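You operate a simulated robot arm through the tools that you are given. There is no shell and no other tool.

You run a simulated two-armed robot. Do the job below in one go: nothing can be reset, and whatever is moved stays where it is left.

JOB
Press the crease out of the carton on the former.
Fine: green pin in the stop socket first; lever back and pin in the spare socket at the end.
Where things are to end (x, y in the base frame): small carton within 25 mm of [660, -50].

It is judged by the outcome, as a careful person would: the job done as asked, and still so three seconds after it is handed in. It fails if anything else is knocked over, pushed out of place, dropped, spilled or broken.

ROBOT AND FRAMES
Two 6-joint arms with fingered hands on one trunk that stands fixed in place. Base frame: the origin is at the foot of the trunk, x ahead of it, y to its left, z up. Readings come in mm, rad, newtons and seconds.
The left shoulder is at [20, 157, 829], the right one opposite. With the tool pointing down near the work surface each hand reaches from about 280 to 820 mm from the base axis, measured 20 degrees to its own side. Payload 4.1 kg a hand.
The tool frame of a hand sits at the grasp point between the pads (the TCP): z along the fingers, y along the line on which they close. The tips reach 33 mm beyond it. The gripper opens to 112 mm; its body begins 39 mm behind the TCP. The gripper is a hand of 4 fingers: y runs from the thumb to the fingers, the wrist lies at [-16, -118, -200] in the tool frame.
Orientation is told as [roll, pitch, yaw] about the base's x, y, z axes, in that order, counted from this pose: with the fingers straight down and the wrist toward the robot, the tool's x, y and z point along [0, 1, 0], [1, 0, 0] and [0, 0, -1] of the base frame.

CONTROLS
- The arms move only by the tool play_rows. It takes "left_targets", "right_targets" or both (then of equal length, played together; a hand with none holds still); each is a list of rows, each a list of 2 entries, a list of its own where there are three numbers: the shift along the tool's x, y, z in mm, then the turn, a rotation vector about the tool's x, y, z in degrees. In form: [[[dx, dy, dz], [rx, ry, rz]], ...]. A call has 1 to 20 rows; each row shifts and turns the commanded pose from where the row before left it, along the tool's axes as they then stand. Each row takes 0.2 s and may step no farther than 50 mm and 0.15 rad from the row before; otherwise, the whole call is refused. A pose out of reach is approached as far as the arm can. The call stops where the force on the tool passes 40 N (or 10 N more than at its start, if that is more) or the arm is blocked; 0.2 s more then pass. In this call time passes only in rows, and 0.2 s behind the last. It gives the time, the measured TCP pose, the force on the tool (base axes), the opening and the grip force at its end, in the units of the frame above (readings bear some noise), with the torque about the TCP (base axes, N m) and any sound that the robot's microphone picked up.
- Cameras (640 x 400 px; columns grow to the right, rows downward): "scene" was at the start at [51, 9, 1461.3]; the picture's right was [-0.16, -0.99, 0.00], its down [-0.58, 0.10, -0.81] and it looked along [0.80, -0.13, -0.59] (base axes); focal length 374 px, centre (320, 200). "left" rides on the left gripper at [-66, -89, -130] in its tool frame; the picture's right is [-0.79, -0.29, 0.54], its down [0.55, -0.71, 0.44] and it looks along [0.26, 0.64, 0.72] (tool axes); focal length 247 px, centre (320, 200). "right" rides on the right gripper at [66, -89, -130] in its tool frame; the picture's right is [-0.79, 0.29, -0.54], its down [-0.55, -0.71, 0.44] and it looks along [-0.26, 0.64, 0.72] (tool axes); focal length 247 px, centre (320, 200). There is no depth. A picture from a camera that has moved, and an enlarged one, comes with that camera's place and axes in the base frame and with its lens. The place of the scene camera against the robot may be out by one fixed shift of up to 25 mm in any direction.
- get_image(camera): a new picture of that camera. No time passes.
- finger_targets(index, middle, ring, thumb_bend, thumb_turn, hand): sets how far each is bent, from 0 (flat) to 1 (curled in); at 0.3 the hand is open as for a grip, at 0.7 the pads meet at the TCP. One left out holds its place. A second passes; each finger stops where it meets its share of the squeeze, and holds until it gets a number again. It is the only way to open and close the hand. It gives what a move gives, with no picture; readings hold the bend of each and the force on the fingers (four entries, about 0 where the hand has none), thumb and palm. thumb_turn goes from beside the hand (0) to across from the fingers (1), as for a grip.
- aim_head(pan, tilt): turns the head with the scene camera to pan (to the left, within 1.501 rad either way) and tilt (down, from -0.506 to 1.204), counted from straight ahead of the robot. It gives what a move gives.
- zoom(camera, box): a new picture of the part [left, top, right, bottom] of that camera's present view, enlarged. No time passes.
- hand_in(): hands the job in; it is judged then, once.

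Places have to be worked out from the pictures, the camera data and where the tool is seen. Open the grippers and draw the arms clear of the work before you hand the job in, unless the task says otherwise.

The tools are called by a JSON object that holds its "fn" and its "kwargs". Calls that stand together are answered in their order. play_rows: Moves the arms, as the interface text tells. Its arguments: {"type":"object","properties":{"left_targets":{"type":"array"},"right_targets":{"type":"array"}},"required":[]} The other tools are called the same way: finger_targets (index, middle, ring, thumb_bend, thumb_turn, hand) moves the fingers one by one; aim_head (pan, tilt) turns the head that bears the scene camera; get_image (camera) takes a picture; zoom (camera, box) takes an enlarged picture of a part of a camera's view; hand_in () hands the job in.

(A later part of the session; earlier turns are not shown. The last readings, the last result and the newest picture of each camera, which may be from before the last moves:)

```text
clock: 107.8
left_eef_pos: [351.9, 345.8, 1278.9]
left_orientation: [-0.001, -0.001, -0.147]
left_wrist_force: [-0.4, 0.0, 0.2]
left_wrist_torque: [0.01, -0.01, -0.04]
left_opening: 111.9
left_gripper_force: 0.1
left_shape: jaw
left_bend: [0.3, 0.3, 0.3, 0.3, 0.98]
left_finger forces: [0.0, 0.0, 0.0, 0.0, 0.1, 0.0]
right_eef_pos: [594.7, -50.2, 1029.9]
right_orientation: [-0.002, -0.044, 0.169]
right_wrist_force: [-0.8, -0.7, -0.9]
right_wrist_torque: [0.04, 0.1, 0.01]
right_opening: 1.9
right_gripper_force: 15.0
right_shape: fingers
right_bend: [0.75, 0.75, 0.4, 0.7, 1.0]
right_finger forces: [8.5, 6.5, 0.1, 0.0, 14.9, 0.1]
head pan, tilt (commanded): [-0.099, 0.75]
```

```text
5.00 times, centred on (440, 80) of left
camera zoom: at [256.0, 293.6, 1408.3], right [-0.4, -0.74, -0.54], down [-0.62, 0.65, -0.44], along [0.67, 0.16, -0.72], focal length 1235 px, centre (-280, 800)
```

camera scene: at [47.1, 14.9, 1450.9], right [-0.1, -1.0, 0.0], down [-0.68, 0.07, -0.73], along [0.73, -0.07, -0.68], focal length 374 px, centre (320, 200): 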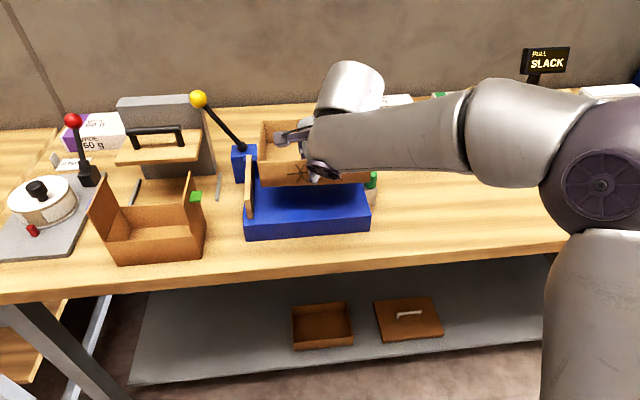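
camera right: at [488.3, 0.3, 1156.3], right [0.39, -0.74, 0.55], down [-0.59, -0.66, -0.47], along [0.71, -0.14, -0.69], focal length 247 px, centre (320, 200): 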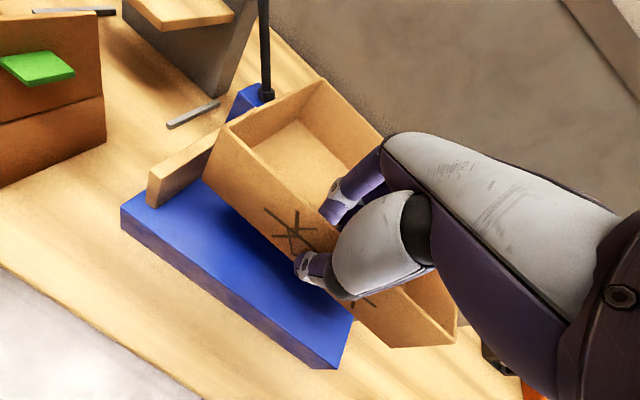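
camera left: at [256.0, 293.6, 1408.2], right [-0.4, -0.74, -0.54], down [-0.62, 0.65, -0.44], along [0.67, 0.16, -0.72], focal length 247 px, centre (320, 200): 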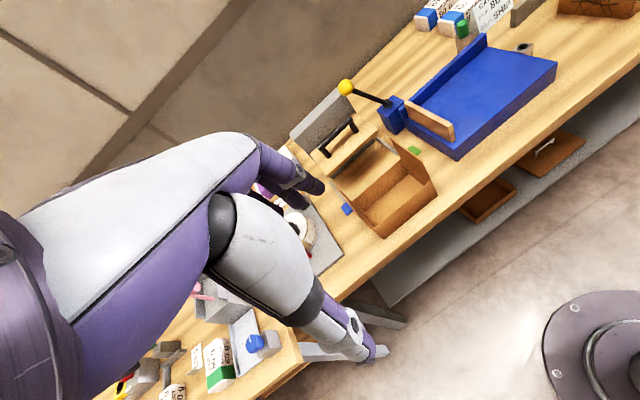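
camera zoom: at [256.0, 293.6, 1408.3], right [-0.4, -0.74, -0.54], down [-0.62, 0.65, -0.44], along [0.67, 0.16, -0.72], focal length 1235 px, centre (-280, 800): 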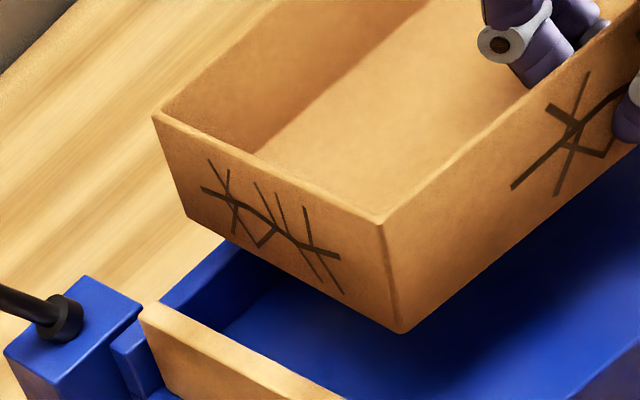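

Triangulation puts the front-left bottom corner at about (591,52,992) with about -2.3° yaw – nearly perfect. I trim yaw and x slightly and lower by 85 mm, stopping just above the bed.

{"fn": "play_rows", "kwargs": {"right_targets": [[[-0.7, 3.2, 0], [0, 0, -2.3]], [[0, -0.87, 20], [0, 0, 0]], [[0, -0.87, 20], [0, 0, 0]], [[0, -0.87, 20], [0, 0, 0]], [[0, -0.65, 15], [0, 0, 0]], [[0, -0.22, 5], [0, 0, 0]], [[0, 0, 0], [0, 0, 0]]]}}

{"fn": "zoom", "kwargs": {"camera": "left", "box": [380, 20, 580, 170]}}

{"fn": "zoom", "kwargs": {"camera": "scene", "box": [235, 105, 395, 245]}}

```text
clock: 109.5
left_eef_pos: [351.3, 347.0, 1277.3]
left_orientation: [0.0, -0.001, -0.147]
left_wrist_force: [-0.8, -1.3, 0.8]
left_wrist_torque: [-0.06, -0.02, 0.02]
left_opening: 111.8
left_gripper_force: 0.0
left_shape: jaw
left_bend: [0.3, 0.3, 0.3, 0.3, 0.98]
left_finger forces: [0.0, 0.0, 0.0, 0.0, 0.1, 0.0]
right_eef_pos: [596.7, -49.9, 951.8]
right_orientation: [-0.002, -0.047, 0.209]
right_wrist_force: [-0.6, -0.8, 10.9]
right_wrist_torque: [0.01, 0.15, 0.03]
right_opening: 1.3
right_gripper_force: 16.8
right_shape: fingers
right_bend: [0.76, 0.76, 0.4, 0.7, 1.0]
right_finger forces: [9.7, 7.6, 0.0, 0.0, 16.5, 0.0]
head pan, tilt (commanded): [-0.099, 0.75]
```

```text
2.67 times, centred on (480, 95) of left
camera zoom: at [255.7, 293.7, 1408.3], right [-0.4, -0.74, -0.54], down [-0.62, 0.65, -0.44], along [0.67, 0.16, -0.72], focal length 659 px, centre (-107, 480)
```

zoom: 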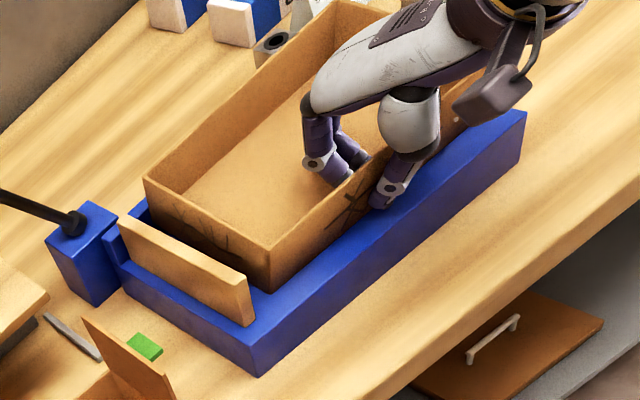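

```text
2.86 times, centred on (315, 175) of scene
camera zoom: at [46.7, 15.0, 1450.9], right [-0.1, -1.0, 0.0], down [-0.68, 0.07, -0.73], along [0.73, -0.07, -0.68], focal length 1070 px, centre (334, 271)
```

zoom: 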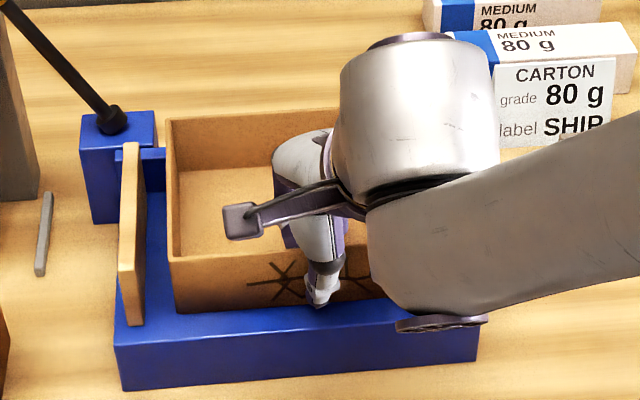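

Contact at 11 N: the carton has touched down. Before releasing I check that it sits on the bed and not on the pin.

{"fn": "zoom", "kwargs": {"camera": "left", "box": [460, 10, 560, 90]}}

{"fn": "get_image", "kwargs": {"camera": "right"}}

{"fn": "zoom", "kwargs": {"camera": "left", "box": [400, 60, 500, 140]}}

```text
5.00 times, centred on (510, 50) of left
camera zoom: at [255.7, 293.7, 1408.3], right [-0.4, -0.74, -0.54], down [-0.62, 0.65, -0.44], along [0.67, 0.16, -0.72], focal length 1235 px, centre (-630, 950)
```

zoom: 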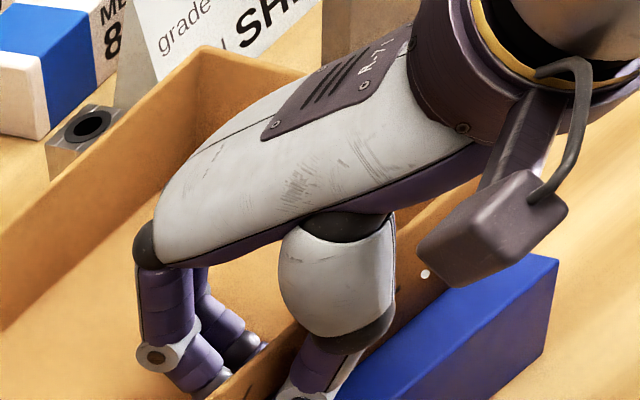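

```text
taken
camera right: at [489.5, -3.8, 1079.1], right [0.42, -0.72, 0.55], down [-0.56, -0.69, -0.47], along [0.71, -0.11, -0.69], focal length 247 px, centre (320, 200)
```

right: 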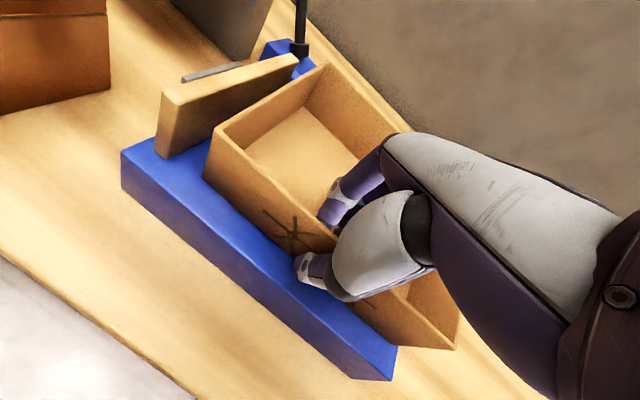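

```text
5.00 times, centred on (450, 100) of left
camera zoom: at [255.7, 293.7, 1408.3], right [-0.4, -0.74, -0.54], down [-0.62, 0.65, -0.44], along [0.67, 0.16, -0.72], focal length 1235 px, centre (-330, 700)
```

zoom: 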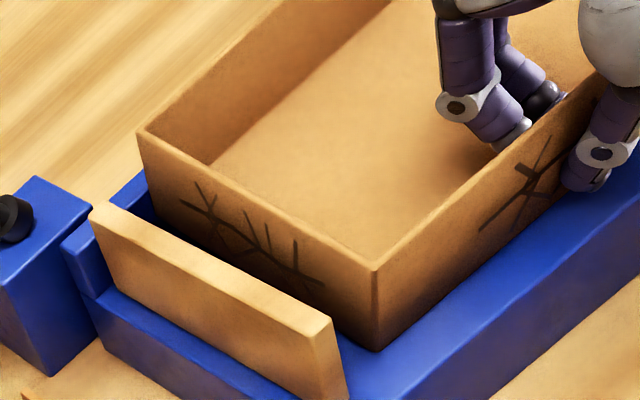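

The carton's edges line up level, so it is resting on the bed (whose top is nearer z≈908 than I first thought). I ease the hand up 6 mm to take off the pressing force, then check.

{"fn": "play_rows", "kwargs": {"right_targets": [[[0, 0.13, -3], [0, 0, 0]], [[0, 0.1, -2.5], [0, 0, 0]], [[0, 0, 0], [0, 0, 0]]]}}

{"fn": "zoom", "kwargs": {"camera": "left", "box": [400, 60, 500, 140]}}

```text
clock: 110.2
left_eef_pos: [352.3, 345.3, 1277.6]
left_orientation: [0.0, -0.001, -0.147]
left_wrist_force: [0.2, -0.2, 0.1]
left_wrist_torque: [0.02, 0.01, -0.01]
left_opening: 111.8
left_gripper_force: 0.1
left_shape: jaw
left_bend: [0.3, 0.3, 0.3, 0.3, 0.98]
left_finger forces: [0.0, 0.1, 0.0, 0.0, 0.1, 0.0]
right_eef_pos: [597.2, -49.6, 956.7]
right_orientation: [-0.003, -0.042, 0.211]
right_wrist_force: [-1.6, -0.3, -0.7]
right_wrist_torque: [0.0, 0.11, 0.06]
right_opening: 1.6
right_gripper_force: 14.5
right_shape: fingers
right_bend: [0.76, 0.76, 0.4, 0.7, 1.0]
right_finger forces: [7.8, 6.5, 0.0, 0.0, 15.2, 0.0]
head pan, tilt (commanded): [-0.099, 0.75]
```

```text
5.00 times, centred on (450, 100) of left
camera zoom: at [256.0, 293.6, 1408.2], right [-0.4, -0.74, -0.54], down [-0.62, 0.65, -0.44], along [0.67, 0.16, -0.72], focal length 1235 px, centre (-330, 700)
```

zoom: 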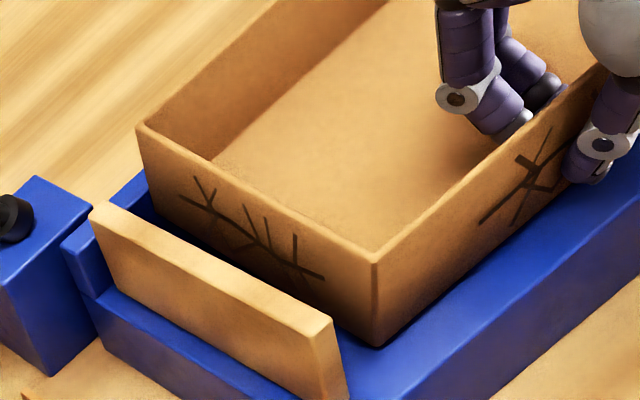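

It now hangs a few millimetres clear. I lower 3.5 mm to rest it lightly and then open the fingers.

{"fn": "play_rows", "kwargs": {"right_targets": [[[0, -0.1, 2], [0, 0, 0]], [[0, -0.1, 1.5], [0, 0, 0]], [[0, 0, 0], [0, 0, 0]]]}}

{"fn": "finger_targets", "kwargs": {"hand": "right", "index": 0.6, "middle": 0.6, "ring": 0.5, "thumb_bend": 0.55}}

{"fn": "zoom", "kwargs": {"camera": "left", "box": [400, 60, 500, 140]}}

```text
clock: 111.0
left_eef_pos: [352.4, 346.7, 1279.1]
left_orientation: [0.0, 0.0, -0.146]
left_wrist_force: [0.1, -1.0, -0.2]
left_wrist_torque: [0.01, 0.03, -0.03]
left_opening: 111.8
left_gripper_force: 0.0
left_shape: jaw
left_bend: [0.3, 0.3, 0.3, 0.3, 0.98]
left_finger forces: [0.0, 0.0, 0.0, 0.1, 0.1, 0.0]
right_eef_pos: [596.9, -49.6, 954.3]
right_orientation: [-0.003, -0.044, 0.209]
right_wrist_force: [0.0, -0.3, -0.8]
right_wrist_torque: [0.01, 0.05, 0.04]
right_opening: 1.8
right_gripper_force: 14.7
right_shape: fingers
right_bend: [0.76, 0.76, 0.4, 0.7, 1.0]
right_finger forces: [8.1, 6.5, 0.0, 0.0, 14.6, 0.0]
head pan, tilt (commanded): [-0.099, 0.75]
```

```text
clock: 112.0
left_eef_pos: [352.7, 346.1, 1277.9]
left_orientation: [-0.001, 0.0, -0.147]
left_wrist_force: [-0.4, 0.5, -0.6]
left_wrist_torque: [0.02, 0.01, 0.02]
left_opening: 111.8
left_gripper_force: 0.0
left_shape: jaw
left_bend: [0.3, 0.3, 0.3, 0.3, 0.98]
left_finger forces: [0.0, 0.0, 0.0, 0.0, 0.1, 0.1]
right_eef_pos: [595.9, -50.4, 954.7]
right_orientation: [-0.003, -0.044, 0.21]
right_wrist_force: [0.0, -0.1, 0.3]
right_wrist_torque: [0.01, -0.01, -0.03]
right_opening: 35.8
right_gripper_force: 0.0
right_shape: fingers
right_bend: [0.6, 0.6, 0.5, 0.55, 1.0]
right_finger forces: [0.0, 0.1, 0.0, 0.0, 0.0, 0.0]
head pan, tilt (commanded): [-0.099, 0.75]
```

```text
5.00 times, centred on (450, 100) of left
camera zoom: at [256.0, 293.6, 1408.2], right [-0.4, -0.74, -0.54], down [-0.62, 0.65, -0.44], along [0.67, 0.16, -0.72], focal length 1235 px, centre (-330, 700)
```

zoom: 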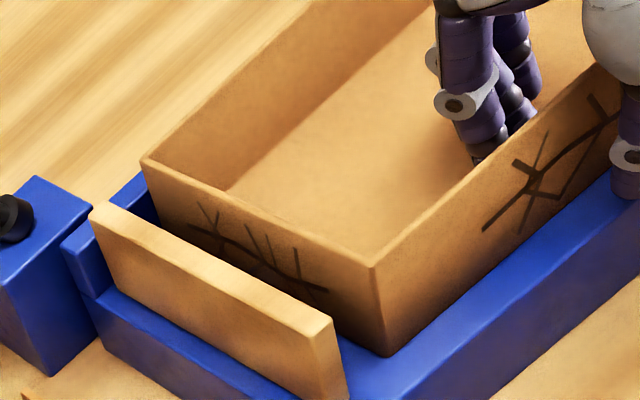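

The carton is released and lies on the bed. I raise the right hand straight up and move it away to the right, then look.

{"fn": "play_rows", "kwargs": {"right_targets": [[[0, 1.3, -30], [0, 0, 0]], [[0, 1.3, -30], [0, 0, 0]], [[0, 1.3, -30], [0, 0, 0]], [[0, 1.3, -30], [0, 0, 0]], [[-30, -15, -10], [0, 0, 4]], [[-40, -15, 0], [0, 0, 4]], [[-40, -10, 0], [0, 0, 4]], [[-45, -10, 0], [2.5, 0, 0]], [[-45, -10, 0], [0, 0, 0]], [[-45, -10, 0], [0, 0, 0]], [[-45, -10, 0], [0, 0, 0]], [[0, 0, 0], [0, 0, 0]]]}}

{"fn": "get_image", "kwargs": {"camera": "scene"}}

{"fn": "zoom", "kwargs": {"camera": "scene", "box": [220, 80, 400, 245]}}

{"fn": "zoom", "kwargs": {"camera": "left", "box": [330, 0, 580, 180]}}

```text
clock: 114.7
left_eef_pos: [352.0, 346.6, 1279.0]
left_orientation: [0.0, -0.002, -0.146]
left_wrist_force: [0.8, 0.7, 0.1]
left_wrist_torque: [0.02, 0.02, 0.01]
left_opening: 111.7
left_gripper_force: 0.1
left_shape: jaw
left_bend: [0.3, 0.3, 0.3, 0.3, 0.98]
left_finger forces: [0.1, 0.1, 0.0, 0.0, 0.1, 0.0]
right_eef_pos: [531.4, -346.5, 1082.7]
right_orientation: [0.006, 0.0, 0.0]
right_wrist_force: [-0.7, -0.3, -0.5]
right_wrist_torque: [-0.02, 0.0, 0.03]
right_opening: 35.9
right_gripper_force: 0.0
right_shape: fingers
right_bend: [0.6, 0.6, 0.5, 0.55, 1.0]
right_finger forces: [0.0, 0.0, 0.1, 0.1, 0.1, 0.0]
head pan, tilt (commanded): [-0.099, 0.75]
```

```text
taken
camera scene: at [47.1, 15.1, 1450.9], right [-0.1, -1.0, 0.0], down [-0.68, 0.07, -0.73], along [0.73, -0.07, -0.68], focal length 374 px, centre (320, 200)
```

scene: 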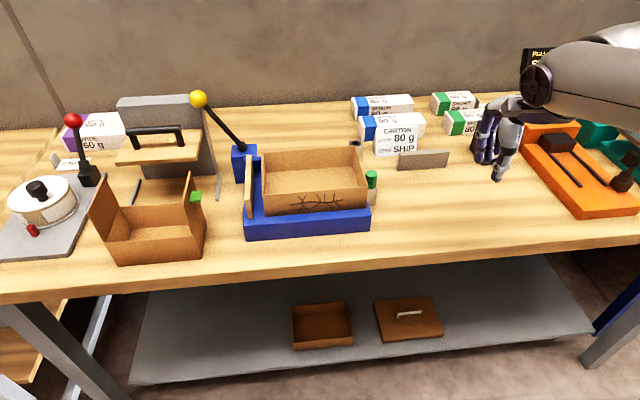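

```text
2.42 times, centred on (310, 162) of scene
camera zoom: at [47.1, 15.1, 1450.9], right [-0.1, -1.0, 0.0], down [-0.68, 0.07, -0.73], along [0.73, -0.07, -0.68], focal length 908 px, centre (344, 291)
```

zoom: 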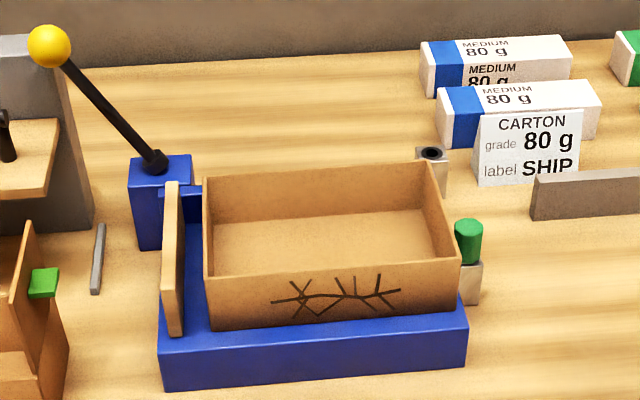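

```text
2.22 times, centred on (455, 90) of left
camera zoom: at [256.0, 293.8, 1408.2], right [-0.4, -0.74, -0.54], down [-0.62, 0.65, -0.44], along [0.67, 0.16, -0.72], focal length 549 px, centre (20, 444)
```

zoom: 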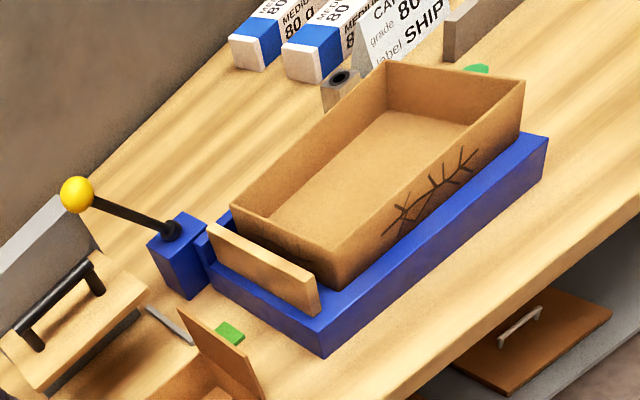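

The carton sits on the former at about (660–664,-52), pin as the stop beside its right end. Next the lever: knob at about (775,172,1079), pivot near (772,102,958). I bring the left hand in and yaw it -90° so thumb and fingers can straddle the knob sideways.

{"fn": "play_rows", "kwargs": {"left_targets": [[[-17.8, 27.4, 29.6], [0, 0, 0]], [[-17.8, 27.4, 29.6], [0, 0, 0]], [[-17.8, 27.4, 29.6], [0, 0, 0]], [[-17.8, 27.4, 29.6], [0, 0, 0]], [[0, 0, 0], [0, 0, 8.2]], [[0, 0, 0], [0, 0, 8.2]], [[0, 0, 0], [0, 0, 8.2]], [[0, 0, 0], [0, 0, 8.2]], [[0, 0, 0], [0, 0, 8.2]], [[0, 0, 0], [0, 0, 8.2]], [[0, 0, 0], [0, 0, 8.2]], [[0, 0, 0], [0, 0, 8.2]], [[0, 0, 0], [0, 0, 8.2]], [[0, 0, 0], [0, 0, 7.8]], [[0, 0, 0], [0, 0, 0]]]}}

{"fn": "get_image", "kwargs": {"camera": "scene"}}

{"fn": "get_image", "kwargs": {"camera": "left"}}

```text
clock: 117.8
left_eef_pos: [452.5, 259.3, 1161.5]
left_orientation: [-0.001, 0.0, -1.572]
left_wrist_force: [-0.8, 0.0, 0.0]
left_wrist_torque: [-0.02, -0.01, -0.01]
left_opening: 111.7
left_gripper_force: 0.1
left_shape: jaw
left_bend: [0.3, 0.3, 0.3, 0.3, 0.98]
left_finger forces: [0.1, 0.0, 0.1, 0.0, 0.0, 0.0]
right_eef_pos: [531.8, -346.8, 1082.3]
right_orientation: [0.007, 0.0, 0.0]
right_wrist_force: [-0.2, 0.9, 0.0]
right_wrist_torque: [-0.03, -0.01, -0.01]
right_opening: 36.1
right_gripper_force: 0.1
right_shape: fingers
right_bend: [0.6, 0.6, 0.5, 0.55, 1.0]
right_finger forces: [0.0, 0.0, 0.0, 0.0, 0.0, 0.0]
head pan, tilt (commanded): [-0.099, 0.75]
```

```text
taken
camera scene: at [47.0, 15.0, 1450.9], right [-0.1, -1.0, 0.0], down [-0.68, 0.07, -0.73], along [0.73, -0.07, -0.68], focal length 374 px, centre (320, 200)
```

scene: 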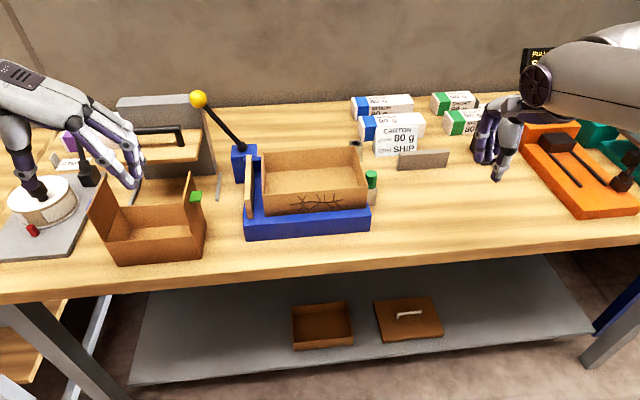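

```text
taken
camera left: at [388.0, 349.2, 1290.7], right [-0.79, 0.29, -0.54], down [0.55, 0.71, -0.44], along [0.26, -0.64, -0.72], focal length 247 px, centre (320, 200)
```

left: 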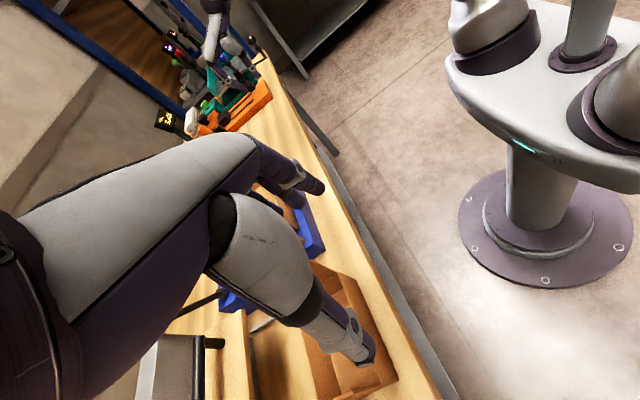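

The yaw worked. I now tilt the fingers forward by about 64° about the closing axis, still in free air.

{"fn": "play_rows", "kwargs": {"left_targets": [[[0, 0, 0], [0, 8, 0]], [[0, 0, 0], [0, 8, 0]], [[0, 0, 0], [0, 8, 0]], [[0, 0, 0], [0, 8, 0]], [[0, 0, 0], [0, 8, 0]], [[0, 0, 0], [0, 8, 0]], [[0, 0, 0], [0, 8, 0]], [[0, 0, 0], [0, 8, 0]], [[0, 0, 0], [0, 0, 0]]]}}

{"fn": "get_image", "kwargs": {"camera": "scene"}}

{"fn": "get_image", "kwargs": {"camera": "left"}}

```text
clock: 119.8
left_eef_pos: [451.6, 260.8, 1160.3]
left_orientation: [1.119, 0.0, -1.568]
left_wrist_force: [0.3, 0.3, 0.7]
left_wrist_torque: [-0.01, -0.03, -0.03]
left_opening: 111.6
left_gripper_force: 0.1
left_shape: jaw
left_bend: [0.3, 0.3, 0.3, 0.3, 0.98]
left_finger forces: [0.0, 0.0, 0.0, 0.0, 0.1, 0.1]
right_eef_pos: [530.7, -344.7, 1083.0]
right_orientation: [0.006, 0.0, 0.0]
right_wrist_force: [-0.4, -0.6, 0.3]
right_wrist_torque: [-0.02, 0.03, 0.0]
right_opening: 36.2
right_gripper_force: 0.0
right_shape: fingers
right_bend: [0.6, 0.6, 0.5, 0.55, 1.0]
right_finger forces: [0.0, 0.1, 0.0, 0.0, 0.0, 0.1]
head pan, tilt (commanded): [-0.099, 0.75]
```

```text
taken
camera scene: at [47.1, 15.0, 1450.9], right [-0.1, -1.0, 0.0], down [-0.68, 0.07, -0.73], along [0.73, -0.07, -0.68], focal length 374 px, centre (320, 200)
```

scene: 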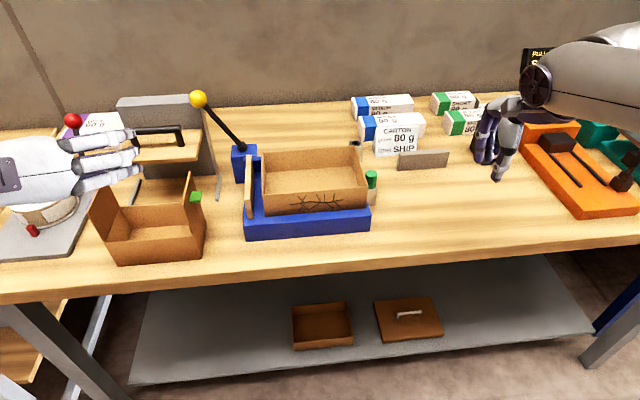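

```text
taken
camera left: at [307.8, 349.2, 1158.5], right [0.14, 0.29, -0.95], down [0.63, 0.71, 0.31], along [0.76, -0.64, -0.08], focal length 247 px, centre (320, 200)
```

left: 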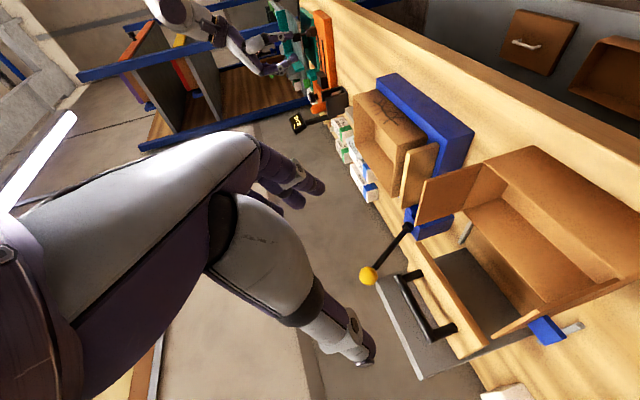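

Orientation is as intended: fingers pointing forward-down, thumb left, fingers right. I half close the hand and advance to a point about 110 mm before the knob.

{"fn": "finger_targets", "kwargs": {"hand": "left", "index": 0.44, "middle": 0.44, "ring": 0.44, "thumb_bend": 0.44, "thumb_turn": 1.0}}

{"fn": "play_rows", "kwargs": {"left_targets": [[[11.1, 14.8, 36.2], [0, 0, 0]], [[11.1, 14.8, 36.2], [0, 0, 0]], [[11.1, 14.8, 36.2], [0, 0, 0]], [[11.1, 14.8, 36.2], [0, 0, 0]], [[11.1, 14.8, 36.2], [0, 0, 0]], [[11.1, 14.8, 36.2], [0, 0, 0]], [[0, 0, 0], [0, 0, 0]]]}}

{"fn": "zoom", "kwargs": {"camera": "scene", "box": [120, 60, 330, 220]}}

{"fn": "get_image", "kwargs": {"camera": "left"}}

{"fn": "get_image", "kwargs": {"camera": "right"}}

```text
clock: 120.8
left_eef_pos: [451.4, 260.9, 1161.0]
left_orientation: [1.117, 0.001, -1.571]
left_wrist_force: [0.2, -0.7, -0.1]
left_wrist_torque: [-0.03, -0.01, 0.02]
left_opening: 74.9
left_gripper_force: 0.0
left_shape: fingers
left_bend: [0.44, 0.44, 0.44, 0.44, 0.99]
left_finger forces: [0.0, 0.1, 0.0, 0.0, 0.0, 0.0]
right_eef_pos: [530.8, -347.2, 1081.3]
right_orientation: [0.006, 0.001, 0.0]
right_wrist_force: [0.4, -0.4, -0.3]
right_wrist_torque: [-0.01, 0.0, -0.02]
right_opening: 36.1
right_gripper_force: 0.1
right_shape: fingers
right_bend: [0.6, 0.6, 0.5, 0.55, 1.0]
right_finger forces: [0.1, 0.0, 0.1, 0.0, 0.1, 0.1]
head pan, tilt (commanded): [-0.099, 0.75]
```

```text
clock: 122.5
left_eef_pos: [677.3, 171.6, 1124.2]
left_orientation: [1.118, -0.001, -1.572]
left_wrist_force: [0.3, 0.1, 0.0]
left_wrist_torque: [0.02, 0.03, 0.0]
left_opening: 75.0
left_gripper_force: 0.0
left_shape: fingers
left_bend: [0.44, 0.44, 0.44, 0.44, 0.99]
left_finger forces: [0.0, 0.0, 0.1, 0.0, 0.0, 0.1]
right_eef_pos: [531.0, -345.3, 1081.6]
right_orientation: [0.006, 0.001, 0.0]
right_wrist_force: [0.3, 0.2, 0.7]
right_wrist_torque: [-0.03, -0.02, 0.03]
right_opening: 36.1
right_gripper_force: 0.0
right_shape: fingers
right_bend: [0.6, 0.6, 0.5, 0.55, 1.0]
right_finger forces: [0.1, 0.1, 0.0, 0.0, 0.1, 0.1]
head pan, tilt (commanded): [-0.099, 0.75]
```

```text
2.50 times, centred on (225, 140) of scene
camera zoom: at [46.9, 15.0, 1450.9], right [-0.1, -1.0, 0.0], down [-0.68, 0.07, -0.73], along [0.73, -0.07, -0.68], focal length 936 px, centre (558, 350)
```

zoom: 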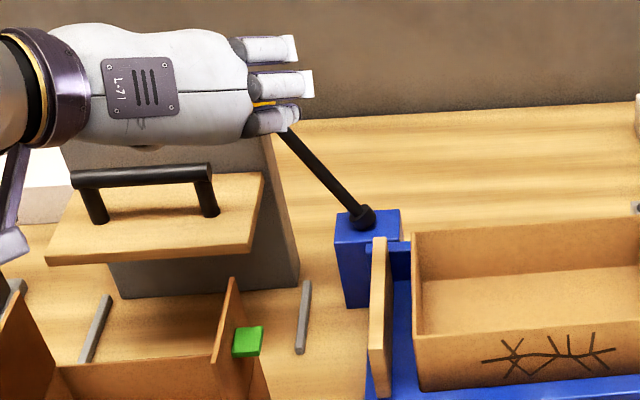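

```text
taken
camera left: at [532.3, 259.6, 1122.7], right [0.14, 0.29, -0.95], down [0.63, 0.71, 0.31], along [0.76, -0.64, -0.08], focal length 247 px, centre (320, 200)
```

left: 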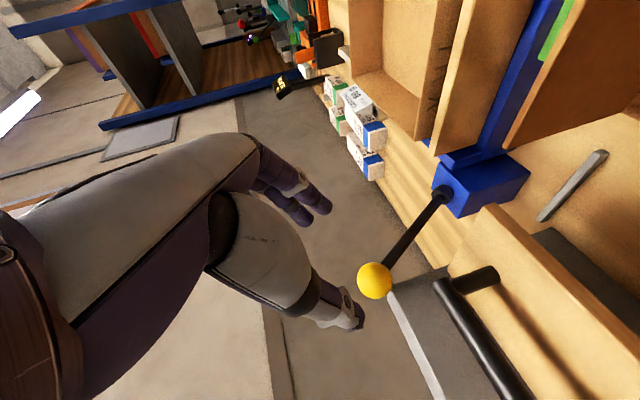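

```text
taken
camera right: at [441.1, -279.7, 1213.5], right [0.29, -0.8, 0.53], down [-0.71, -0.55, -0.44], along [0.64, -0.25, -0.72], focal length 247 px, centre (320, 200)
```

right: 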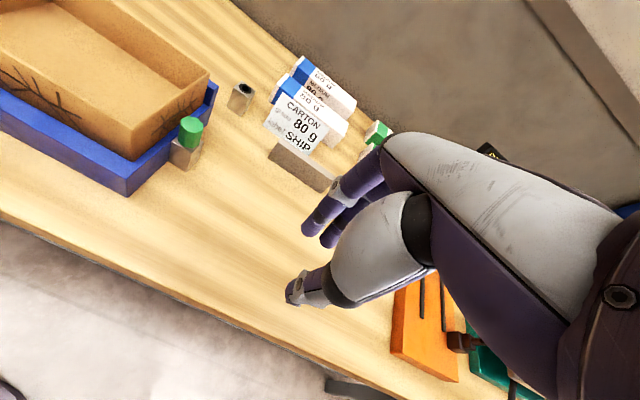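

The knob appears at tool (-3,-5,107), consistent within 5 mm. I advance 98 mm along the fingers so the knob comes between thumb and fingers.

{"fn": "play_rows", "kwargs": {"left_targets": [[[0, -0.6, 24.5], [0, 0, 0]], [[0, -0.6, 24.5], [0, 0, 0]], [[0, -0.6, 24.5], [0, 0, 0]], [[0, -0.6, 24.5], [0, 0, 0]], [[0, 0, 0], [0, 0, 0]]]}}

{"fn": "get_image", "kwargs": {"camera": "left"}}

{"fn": "zoom", "kwargs": {"camera": "scene", "box": [150, 60, 310, 200]}}

```text
clock: 123.7
left_eef_pos: [764.3, 174.6, 1083.7]
left_orientation: [1.118, -0.001, -1.571]
left_wrist_force: [0.0, 0.3, -0.3]
left_wrist_torque: [0.01, 0.03, 0.0]
left_opening: 74.7
left_gripper_force: 0.0
left_shape: fingers
left_bend: [0.44, 0.44, 0.44, 0.44, 0.99]
left_finger forces: [0.0, 0.0, 0.1, 0.1, 0.0, 0.0]
right_eef_pos: [532.0, -346.7, 1081.5]
right_orientation: [0.007, -0.001, 0.0]
right_wrist_force: [0.1, 0.2, 0.7]
right_wrist_torque: [0.01, -0.03, -0.01]
right_opening: 35.7
right_gripper_force: 0.0
right_shape: fingers
right_bend: [0.6, 0.6, 0.5, 0.55, 1.0]
right_finger forces: [0.0, 0.1, 0.1, 0.0, 0.0, 0.1]
head pan, tilt (commanded): [-0.099, 0.75]
```

```text
taken
camera left: at [620.5, 262.7, 1080.7], right [0.14, 0.29, -0.95], down [0.63, 0.71, 0.31], along [0.76, -0.64, -0.08], focal length 247 px, centre (320, 200)
```

left: 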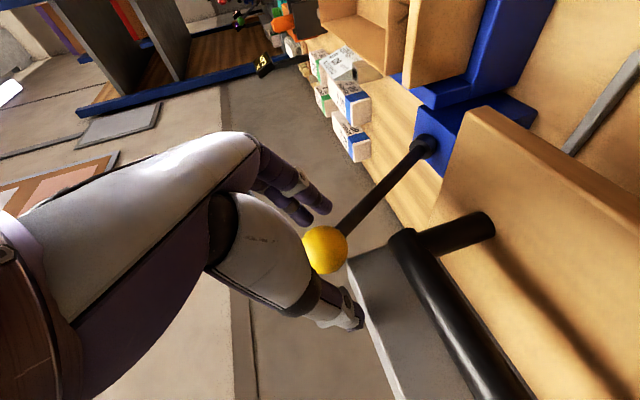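

```text
2.86 times, centred on (230, 130) of scene
camera zoom: at [47.0, 15.0, 1450.9], right [-0.1, -1.0, 0.0], down [-0.68, 0.07, -0.73], along [0.73, -0.07, -0.68], focal length 1070 px, centre (577, 400)
```

zoom: 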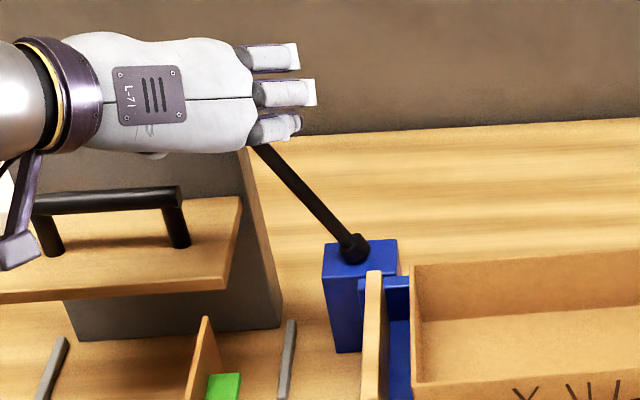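

The knob lies centred between thumb and fingers. I close gently on it.

{"fn": "finger_targets", "kwargs": {"hand": "left", "index": 0.62, "middle": 0.62, "ring": 0.5, "thumb_bend": 0.62}}

{"fn": "get_image", "kwargs": {"camera": "left"}}

```text
clock: 124.7
left_eef_pos: [764.0, 172.8, 1083.0]
left_orientation: [1.118, 0.0, -1.569]
left_wrist_force: [1.5, -2.7, -1.8]
left_wrist_torque: [-0.03, 0.01, -0.05]
left_opening: 31.0
left_gripper_force: 3.7
left_shape: fingers
left_bend: [0.59, 0.61, 0.5, 0.6, 1.0]
left_finger forces: [3.1, 1.7, 0.1, 0.1, 1.9, 0.1]
right_eef_pos: [530.6, -346.7, 1082.2]
right_orientation: [0.008, 0.0, 0.001]
right_wrist_force: [1.2, 0.7, -0.3]
right_wrist_torque: [0.01, -0.01, -0.04]
right_opening: 36.1
right_gripper_force: 0.1
right_shape: fingers
right_bend: [0.6, 0.6, 0.5, 0.55, 1.0]
right_finger forces: [0.0, 0.0, 0.0, 0.0, 0.0, 0.1]
head pan, tilt (commanded): [-0.099, 0.75]
```

```text
taken
camera left: at [620.5, 262.3, 1080.7], right [0.14, 0.29, -0.95], down [0.63, 0.71, 0.31], along [0.76, -0.64, -0.08], focal length 247 px, centre (320, 200)
```

left: 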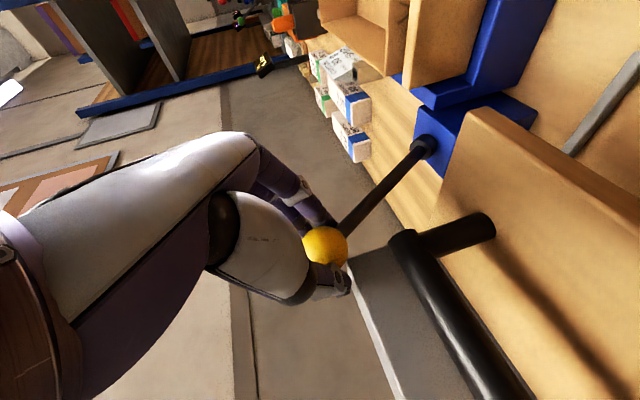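

The knob is held lightly. I move it to the right along its arc by about 16° and check forces and the paddle.

{"fn": "play_rows", "kwargs": {"left_targets": [[[3.4, 7.2, -1.7], [0, 0, 0]], [[3.4, 7.1, -1.6], [0, 0, 0]], [[2.2, 6, -1], [0, 0, 0]], [[2.2, 5.9, -1.1], [0, 0, 0]], [[1.8, 6.1, -0.9], [0, 0, 0]], [[1.7, 6.1, -0.8], [0, 0, 0]], [[0, 0, 0], [0, 0, 0]]]}}

{"fn": "get_image", "kwargs": {"camera": "scene"}}

{"fn": "get_image", "kwargs": {"camera": "left"}}

```text
clock: 126.2
left_eef_pos: [764.7, 134.1, 1098.9]
left_orientation: [1.12, 0.0, -1.571]
left_wrist_force: [0.5, 2.4, 2.8]
left_wrist_torque: [0.09, -0.05, 0.1]
left_opening: 32.4
left_gripper_force: 2.7
left_shape: fingers
left_bend: [0.6, 0.62, 0.5, 0.59, 1.0]
left_finger forces: [1.5, 0.6, 0.0, 0.0, 3.9, 0.0]
right_eef_pos: [530.0, -345.1, 1081.3]
right_orientation: [0.005, -0.001, 0.0]
right_wrist_force: [0.4, 0.8, -0.3]
right_wrist_torque: [-0.02, -0.01, -0.04]
right_opening: 35.8
right_gripper_force: 0.1
right_shape: fingers
right_bend: [0.6, 0.6, 0.5, 0.55, 1.0]
right_finger forces: [0.0, 0.0, 0.0, 0.0, 0.0, 0.0]
head pan, tilt (commanded): [-0.099, 0.75]
```

```text
taken
camera scene: at [47.0, 15.1, 1450.9], right [-0.1, -1.0, 0.0], down [-0.68, 0.07, -0.73], along [0.73, -0.07, -0.68], focal length 374 px, centre (320, 200)
```

scene: 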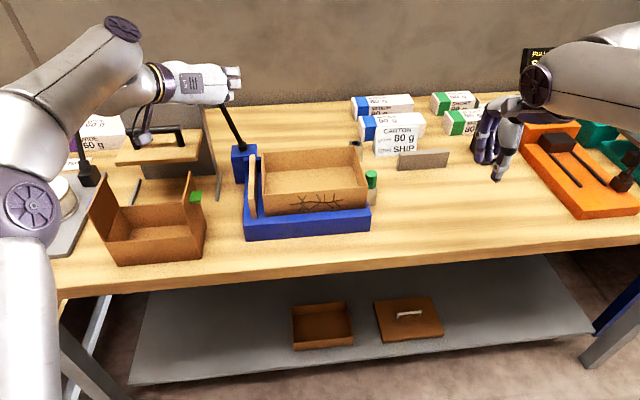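

```text
taken
camera left: at [620.7, 223.3, 1096.6], right [0.14, 0.29, -0.95], down [0.63, 0.71, 0.31], along [0.76, -0.64, -0.08], focal length 247 px, centre (320, 200)
```

left: 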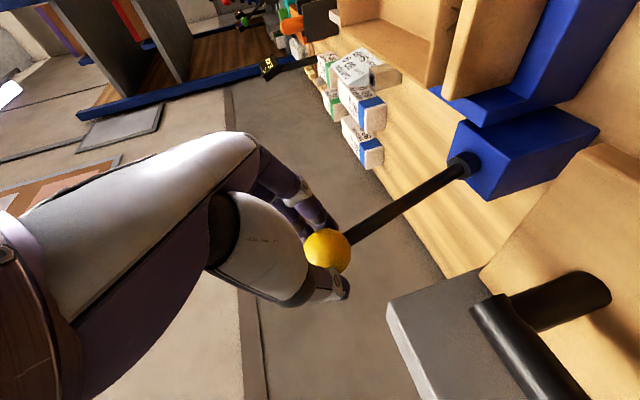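

The lever follows easily (about 3 N) and the paddle has started moving right. I zoom to check the gap to the carton.

{"fn": "zoom", "kwargs": {"camera": "scene", "box": [220, 80, 400, 245]}}

{"fn": "zoom", "kwargs": {"camera": "right", "box": [0, 0, 260, 200]}}

```text
2.42 times, centred on (310, 162) of scene
camera zoom: at [47.0, 15.1, 1450.9], right [-0.1, -1.0, 0.0], down [-0.68, 0.07, -0.73], along [0.73, -0.07, -0.68], focal length 908 px, centre (344, 291)
```

zoom: 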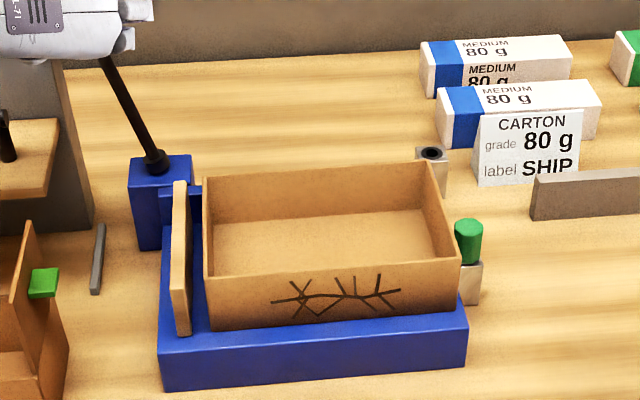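

```text
2.00 times, centred on (130, 100) of right
camera zoom: at [441.2, -279.7, 1213.4], right [0.29, -0.8, 0.53], down [-0.71, -0.55, -0.44], along [0.64, -0.25, -0.72], focal length 494 px, centre (700, 400)
```

zoom: 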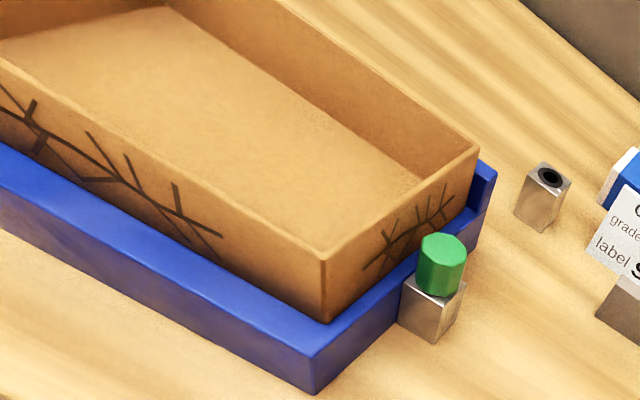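

Gap remaining; carton and pin are undisturbed. I continue the lever through vertical in small steps.

{"fn": "play_rows", "kwargs": {"left_targets": [[[1.3, 6.3, -0.6], [0, 0, 0]], [[1.2, 6.3, -0.6], [0, 0, 0]], [[0.7, 6.4, -0.4], [0, 0, 0]], [[0.7, 6.4, -0.3], [0, 0, 0]], [[0.3, 6.4, -0.2], [0, 0, 0]], [[0.2, 6.4, -0.1], [0, 0, 0]], [[0, 0, 0], [0, 0, 0]]]}}

{"fn": "zoom", "kwargs": {"camera": "scene", "box": [220, 80, 400, 245]}}

{"fn": "zoom", "kwargs": {"camera": "right", "box": [0, 0, 260, 200]}}

{"fn": "get_image", "kwargs": {"camera": "left"}}

```text
clock: 127.8
left_eef_pos: [765.5, 96.4, 1104.4]
left_orientation: [1.118, -0.001, -1.571]
left_wrist_force: [1.4, 1.0, 0.9]
left_wrist_torque: [0.06, -0.08, 0.03]
left_opening: 32.3
left_gripper_force: 2.7
left_shape: fingers
left_bend: [0.61, 0.62, 0.5, 0.59, 1.0]
left_finger forces: [1.7, 0.6, 0.0, 0.1, 3.6, 0.0]
right_eef_pos: [529.8, -346.3, 1083.4]
right_orientation: [0.006, -0.001, 0.001]
right_wrist_force: [-0.1, 0.4, -0.9]
right_wrist_torque: [-0.04, 0.03, 0.0]
right_opening: 36.1
right_gripper_force: 0.1
right_shape: fingers
right_bend: [0.6, 0.6, 0.5, 0.55, 1.0]
right_finger forces: [0.0, 0.0, 0.0, 0.1, 0.0, 0.0]
head pan, tilt (commanded): [-0.099, 0.75]
```

```text
2.42 times, centred on (310, 162) of scene
camera zoom: at [47.1, 15.0, 1450.9], right [-0.1, -0.99, 0.0], down [-0.68, 0.07, -0.73], along [0.73, -0.07, -0.68], focal length 908 px, centre (344, 291)
```

zoom: 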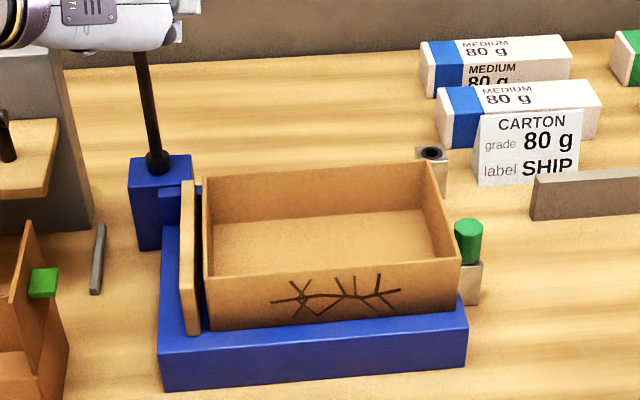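

```text
2.00 times, centred on (130, 100) of right
camera zoom: at [441.2, -279.7, 1213.4], right [0.29, -0.8, 0.53], down [-0.71, -0.55, -0.44], along [0.64, -0.25, -0.72], focal length 494 px, centre (700, 400)
```

zoom: 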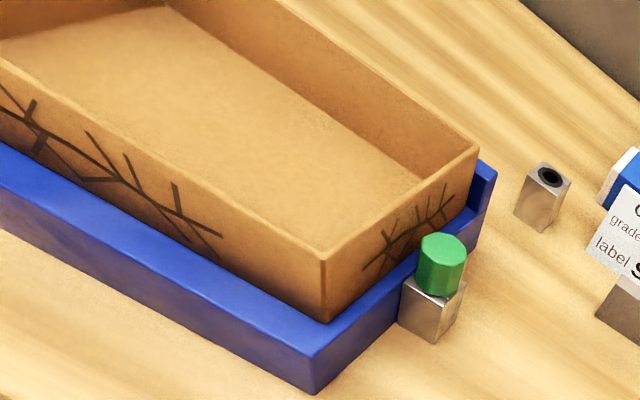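

```text
taken
camera left: at [620.9, 184.9, 1101.3], right [0.14, 0.29, -0.95], down [0.63, 0.71, 0.31], along [0.76, -0.64, -0.08], focal length 247 px, centre (320, 200)
```

left: 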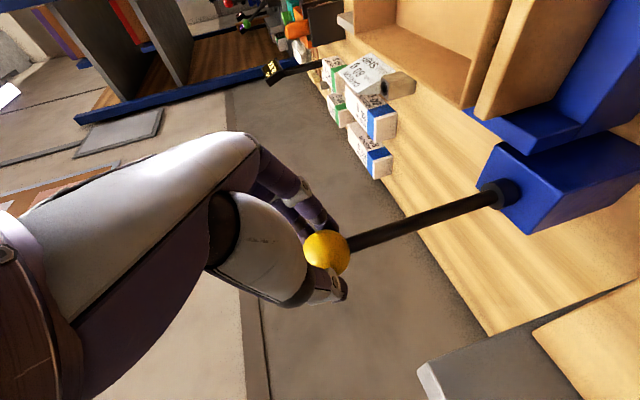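

The lever is upright and the paddle is nearly at the carton. I continue to the right by another 15°.

{"fn": "play_rows", "kwargs": {"left_targets": [[[-0.2, 6.4, 0.1], [0, 0, 0]], [[-0.3, 6.4, 0.2], [0, 0, 0]], [[-0.7, 6.4, 0.3], [0, 0, 0]], [[-0.7, 6.4, 0.4], [0, 0, 0]], [[-1.2, 6.3, 0.6], [0, 0, 0]], [[-1.3, 6.2, 0.6], [0, 0, 0]], [[0, 0, 0], [0, 0, 0]]]}}

{"fn": "zoom", "kwargs": {"camera": "scene", "box": [220, 80, 400, 245]}}

{"fn": "zoom", "kwargs": {"camera": "right", "box": [0, 0, 260, 200]}}

{"fn": "get_image", "kwargs": {"camera": "left"}}

```text
clock: 129.4
left_eef_pos: [764.6, 58.7, 1099.4]
left_orientation: [1.118, 0.0, -1.571]
left_wrist_force: [1.6, 1.0, 0.8]
left_wrist_torque: [0.1, -0.06, 0.0]
left_opening: 32.8
left_gripper_force: 3.1
left_shape: fingers
left_bend: [0.6, 0.61, 0.5, 0.59, 1.0]
left_finger forces: [2.0, 0.8, 0.0, 0.0, 3.7, 0.0]
right_eef_pos: [532.6, -346.0, 1082.7]
right_orientation: [0.005, 0.0, -0.001]
right_wrist_force: [-0.5, 0.9, 0.1]
right_wrist_torque: [0.01, 0.01, -0.01]
right_opening: 36.0
right_gripper_force: 0.1
right_shape: fingers
right_bend: [0.6, 0.6, 0.5, 0.55, 1.0]
right_finger forces: [0.0, 0.0, 0.0, 0.0, 0.0, 0.0]
head pan, tilt (commanded): [-0.099, 0.75]
```

```text
2.42 times, centred on (310, 162) of scene
camera zoom: at [47.1, 15.0, 1450.9], right [-0.1, -0.99, 0.0], down [-0.68, 0.07, -0.73], along [0.73, -0.07, -0.68], focal length 908 px, centre (344, 291)
```

zoom: 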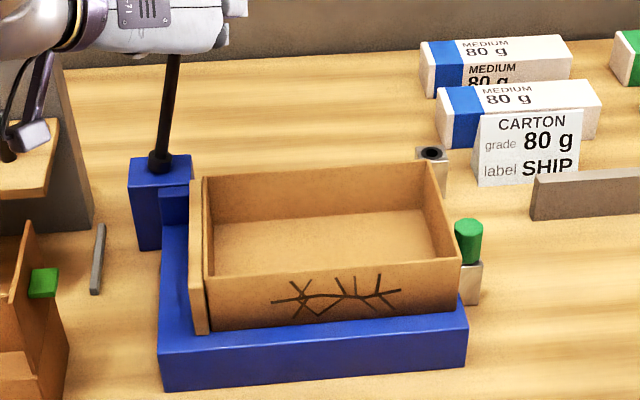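

```text
2.00 times, centred on (130, 100) of right
camera zoom: at [441.2, -279.7, 1213.4], right [0.29, -0.8, 0.53], down [-0.71, -0.55, -0.44], along [0.64, -0.25, -0.72], focal length 494 px, centre (700, 400)
```

zoom: 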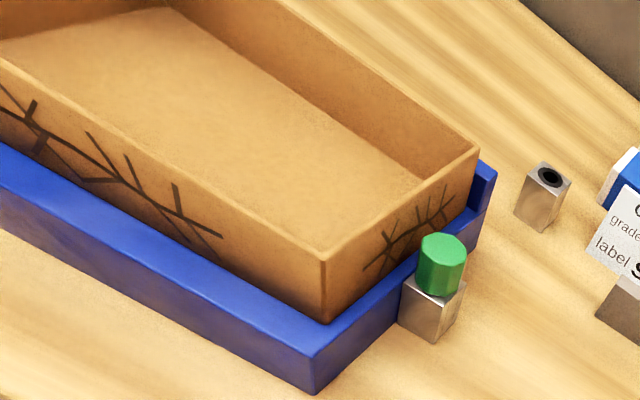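

```text
taken
camera left: at [620.9, 147.3, 1096.8], right [0.14, 0.29, -0.95], down [0.63, 0.71, 0.31], along [0.76, -0.64, -0.08], focal length 247 px, centre (320, 200)
```

left: 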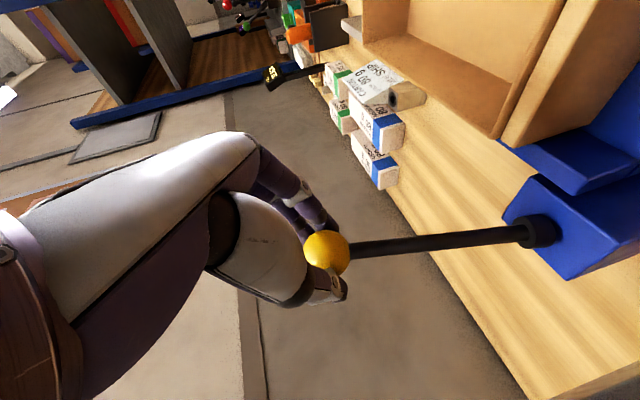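

The paddle is now touching or nearly touching the carton. I push on another 15° while watching the force.

{"fn": "play_rows", "kwargs": {"left_targets": [[[-1.7, 6.2, 0.8], [0, 0, 0]], [[-1.8, 6.1, 0.9], [0, 0, 0]], [[-2.2, 6, 1], [0, 0, 0]], [[-2.2, 5.9, 1.1], [0, 0, 0]], [[-2.7, 5.7, 1.3], [0, 0, 0]], [[-2.7, 5.7, 1.3], [0, 0, 0]], [[0, 0, 0], [0, 0, 0]]]}}

{"fn": "zoom", "kwargs": {"camera": "scene", "box": [220, 80, 400, 245]}}

{"fn": "zoom", "kwargs": {"camera": "right", "box": [0, 0, 260, 200]}}

{"fn": "get_image", "kwargs": {"camera": "left"}}

```text
clock: 131.1
left_eef_pos: [765.3, 23.1, 1085.7]
left_orientation: [1.117, 0.0, -1.569]
left_wrist_force: [1.3, 0.6, 1.1]
left_wrist_torque: [0.07, -0.04, 0.0]
left_opening: 32.5
left_gripper_force: 3.2
left_shape: fingers
left_bend: [0.6, 0.61, 0.5, 0.59, 1.0]
left_finger forces: [2.1, 0.7, 0.0, 0.0, 3.5, 0.0]
right_eef_pos: [530.4, -345.7, 1082.3]
right_orientation: [0.005, -0.001, 0.0]
right_wrist_force: [-0.4, 0.4, 0.0]
right_wrist_torque: [0.0, 0.03, 0.02]
right_opening: 36.1
right_gripper_force: 0.1
right_shape: fingers
right_bend: [0.6, 0.6, 0.5, 0.55, 1.0]
right_finger forces: [0.0, 0.0, 0.0, 0.1, 0.0, 0.1]
head pan, tilt (commanded): [-0.099, 0.75]
```

```text
2.42 times, centred on (310, 162) of scene
camera zoom: at [47.1, 15.0, 1450.9], right [-0.1, -1.0, 0.0], down [-0.68, 0.07, -0.73], along [0.73, -0.07, -0.68], focal length 908 px, centre (344, 291)
```

zoom: 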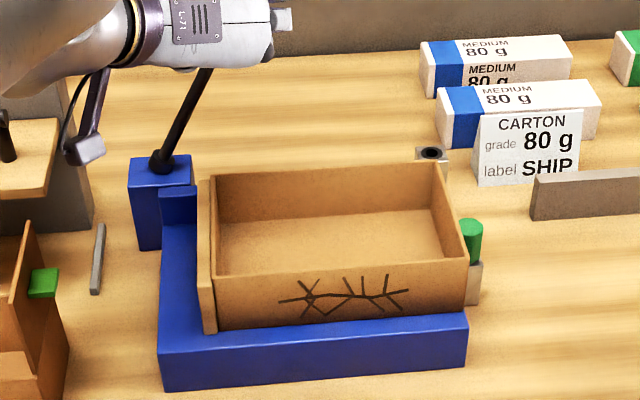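

```text
2.00 times, centred on (130, 100) of right
camera zoom: at [441.2, -279.7, 1213.4], right [0.29, -0.8, 0.53], down [-0.71, -0.55, -0.44], along [0.64, -0.25, -0.72], focal length 494 px, centre (700, 400)
```

zoom: 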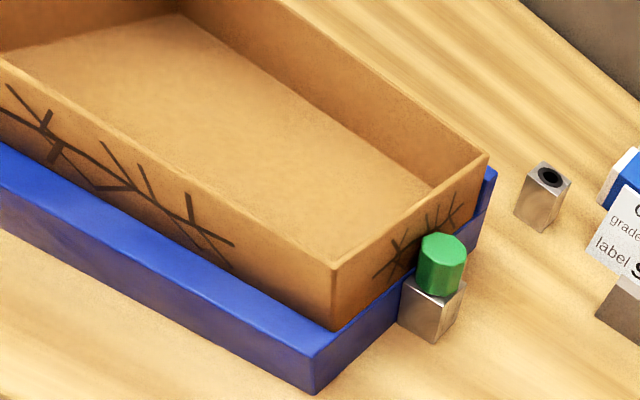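

```text
taken
camera left: at [621.1, 111.7, 1082.7], right [0.14, 0.29, -0.95], down [0.63, 0.71, 0.31], along [0.76, -0.64, -0.08], focal length 247 px, centre (320, 200)
```

left: 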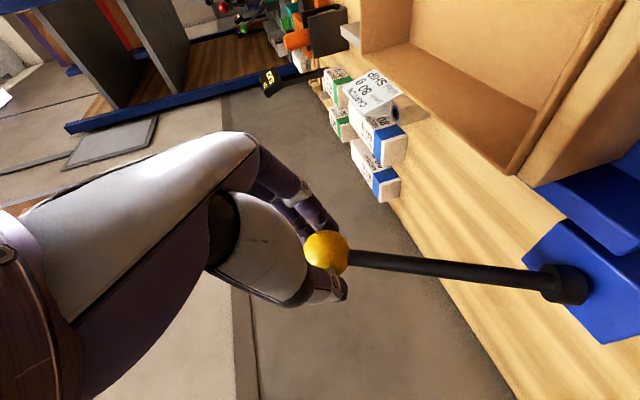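

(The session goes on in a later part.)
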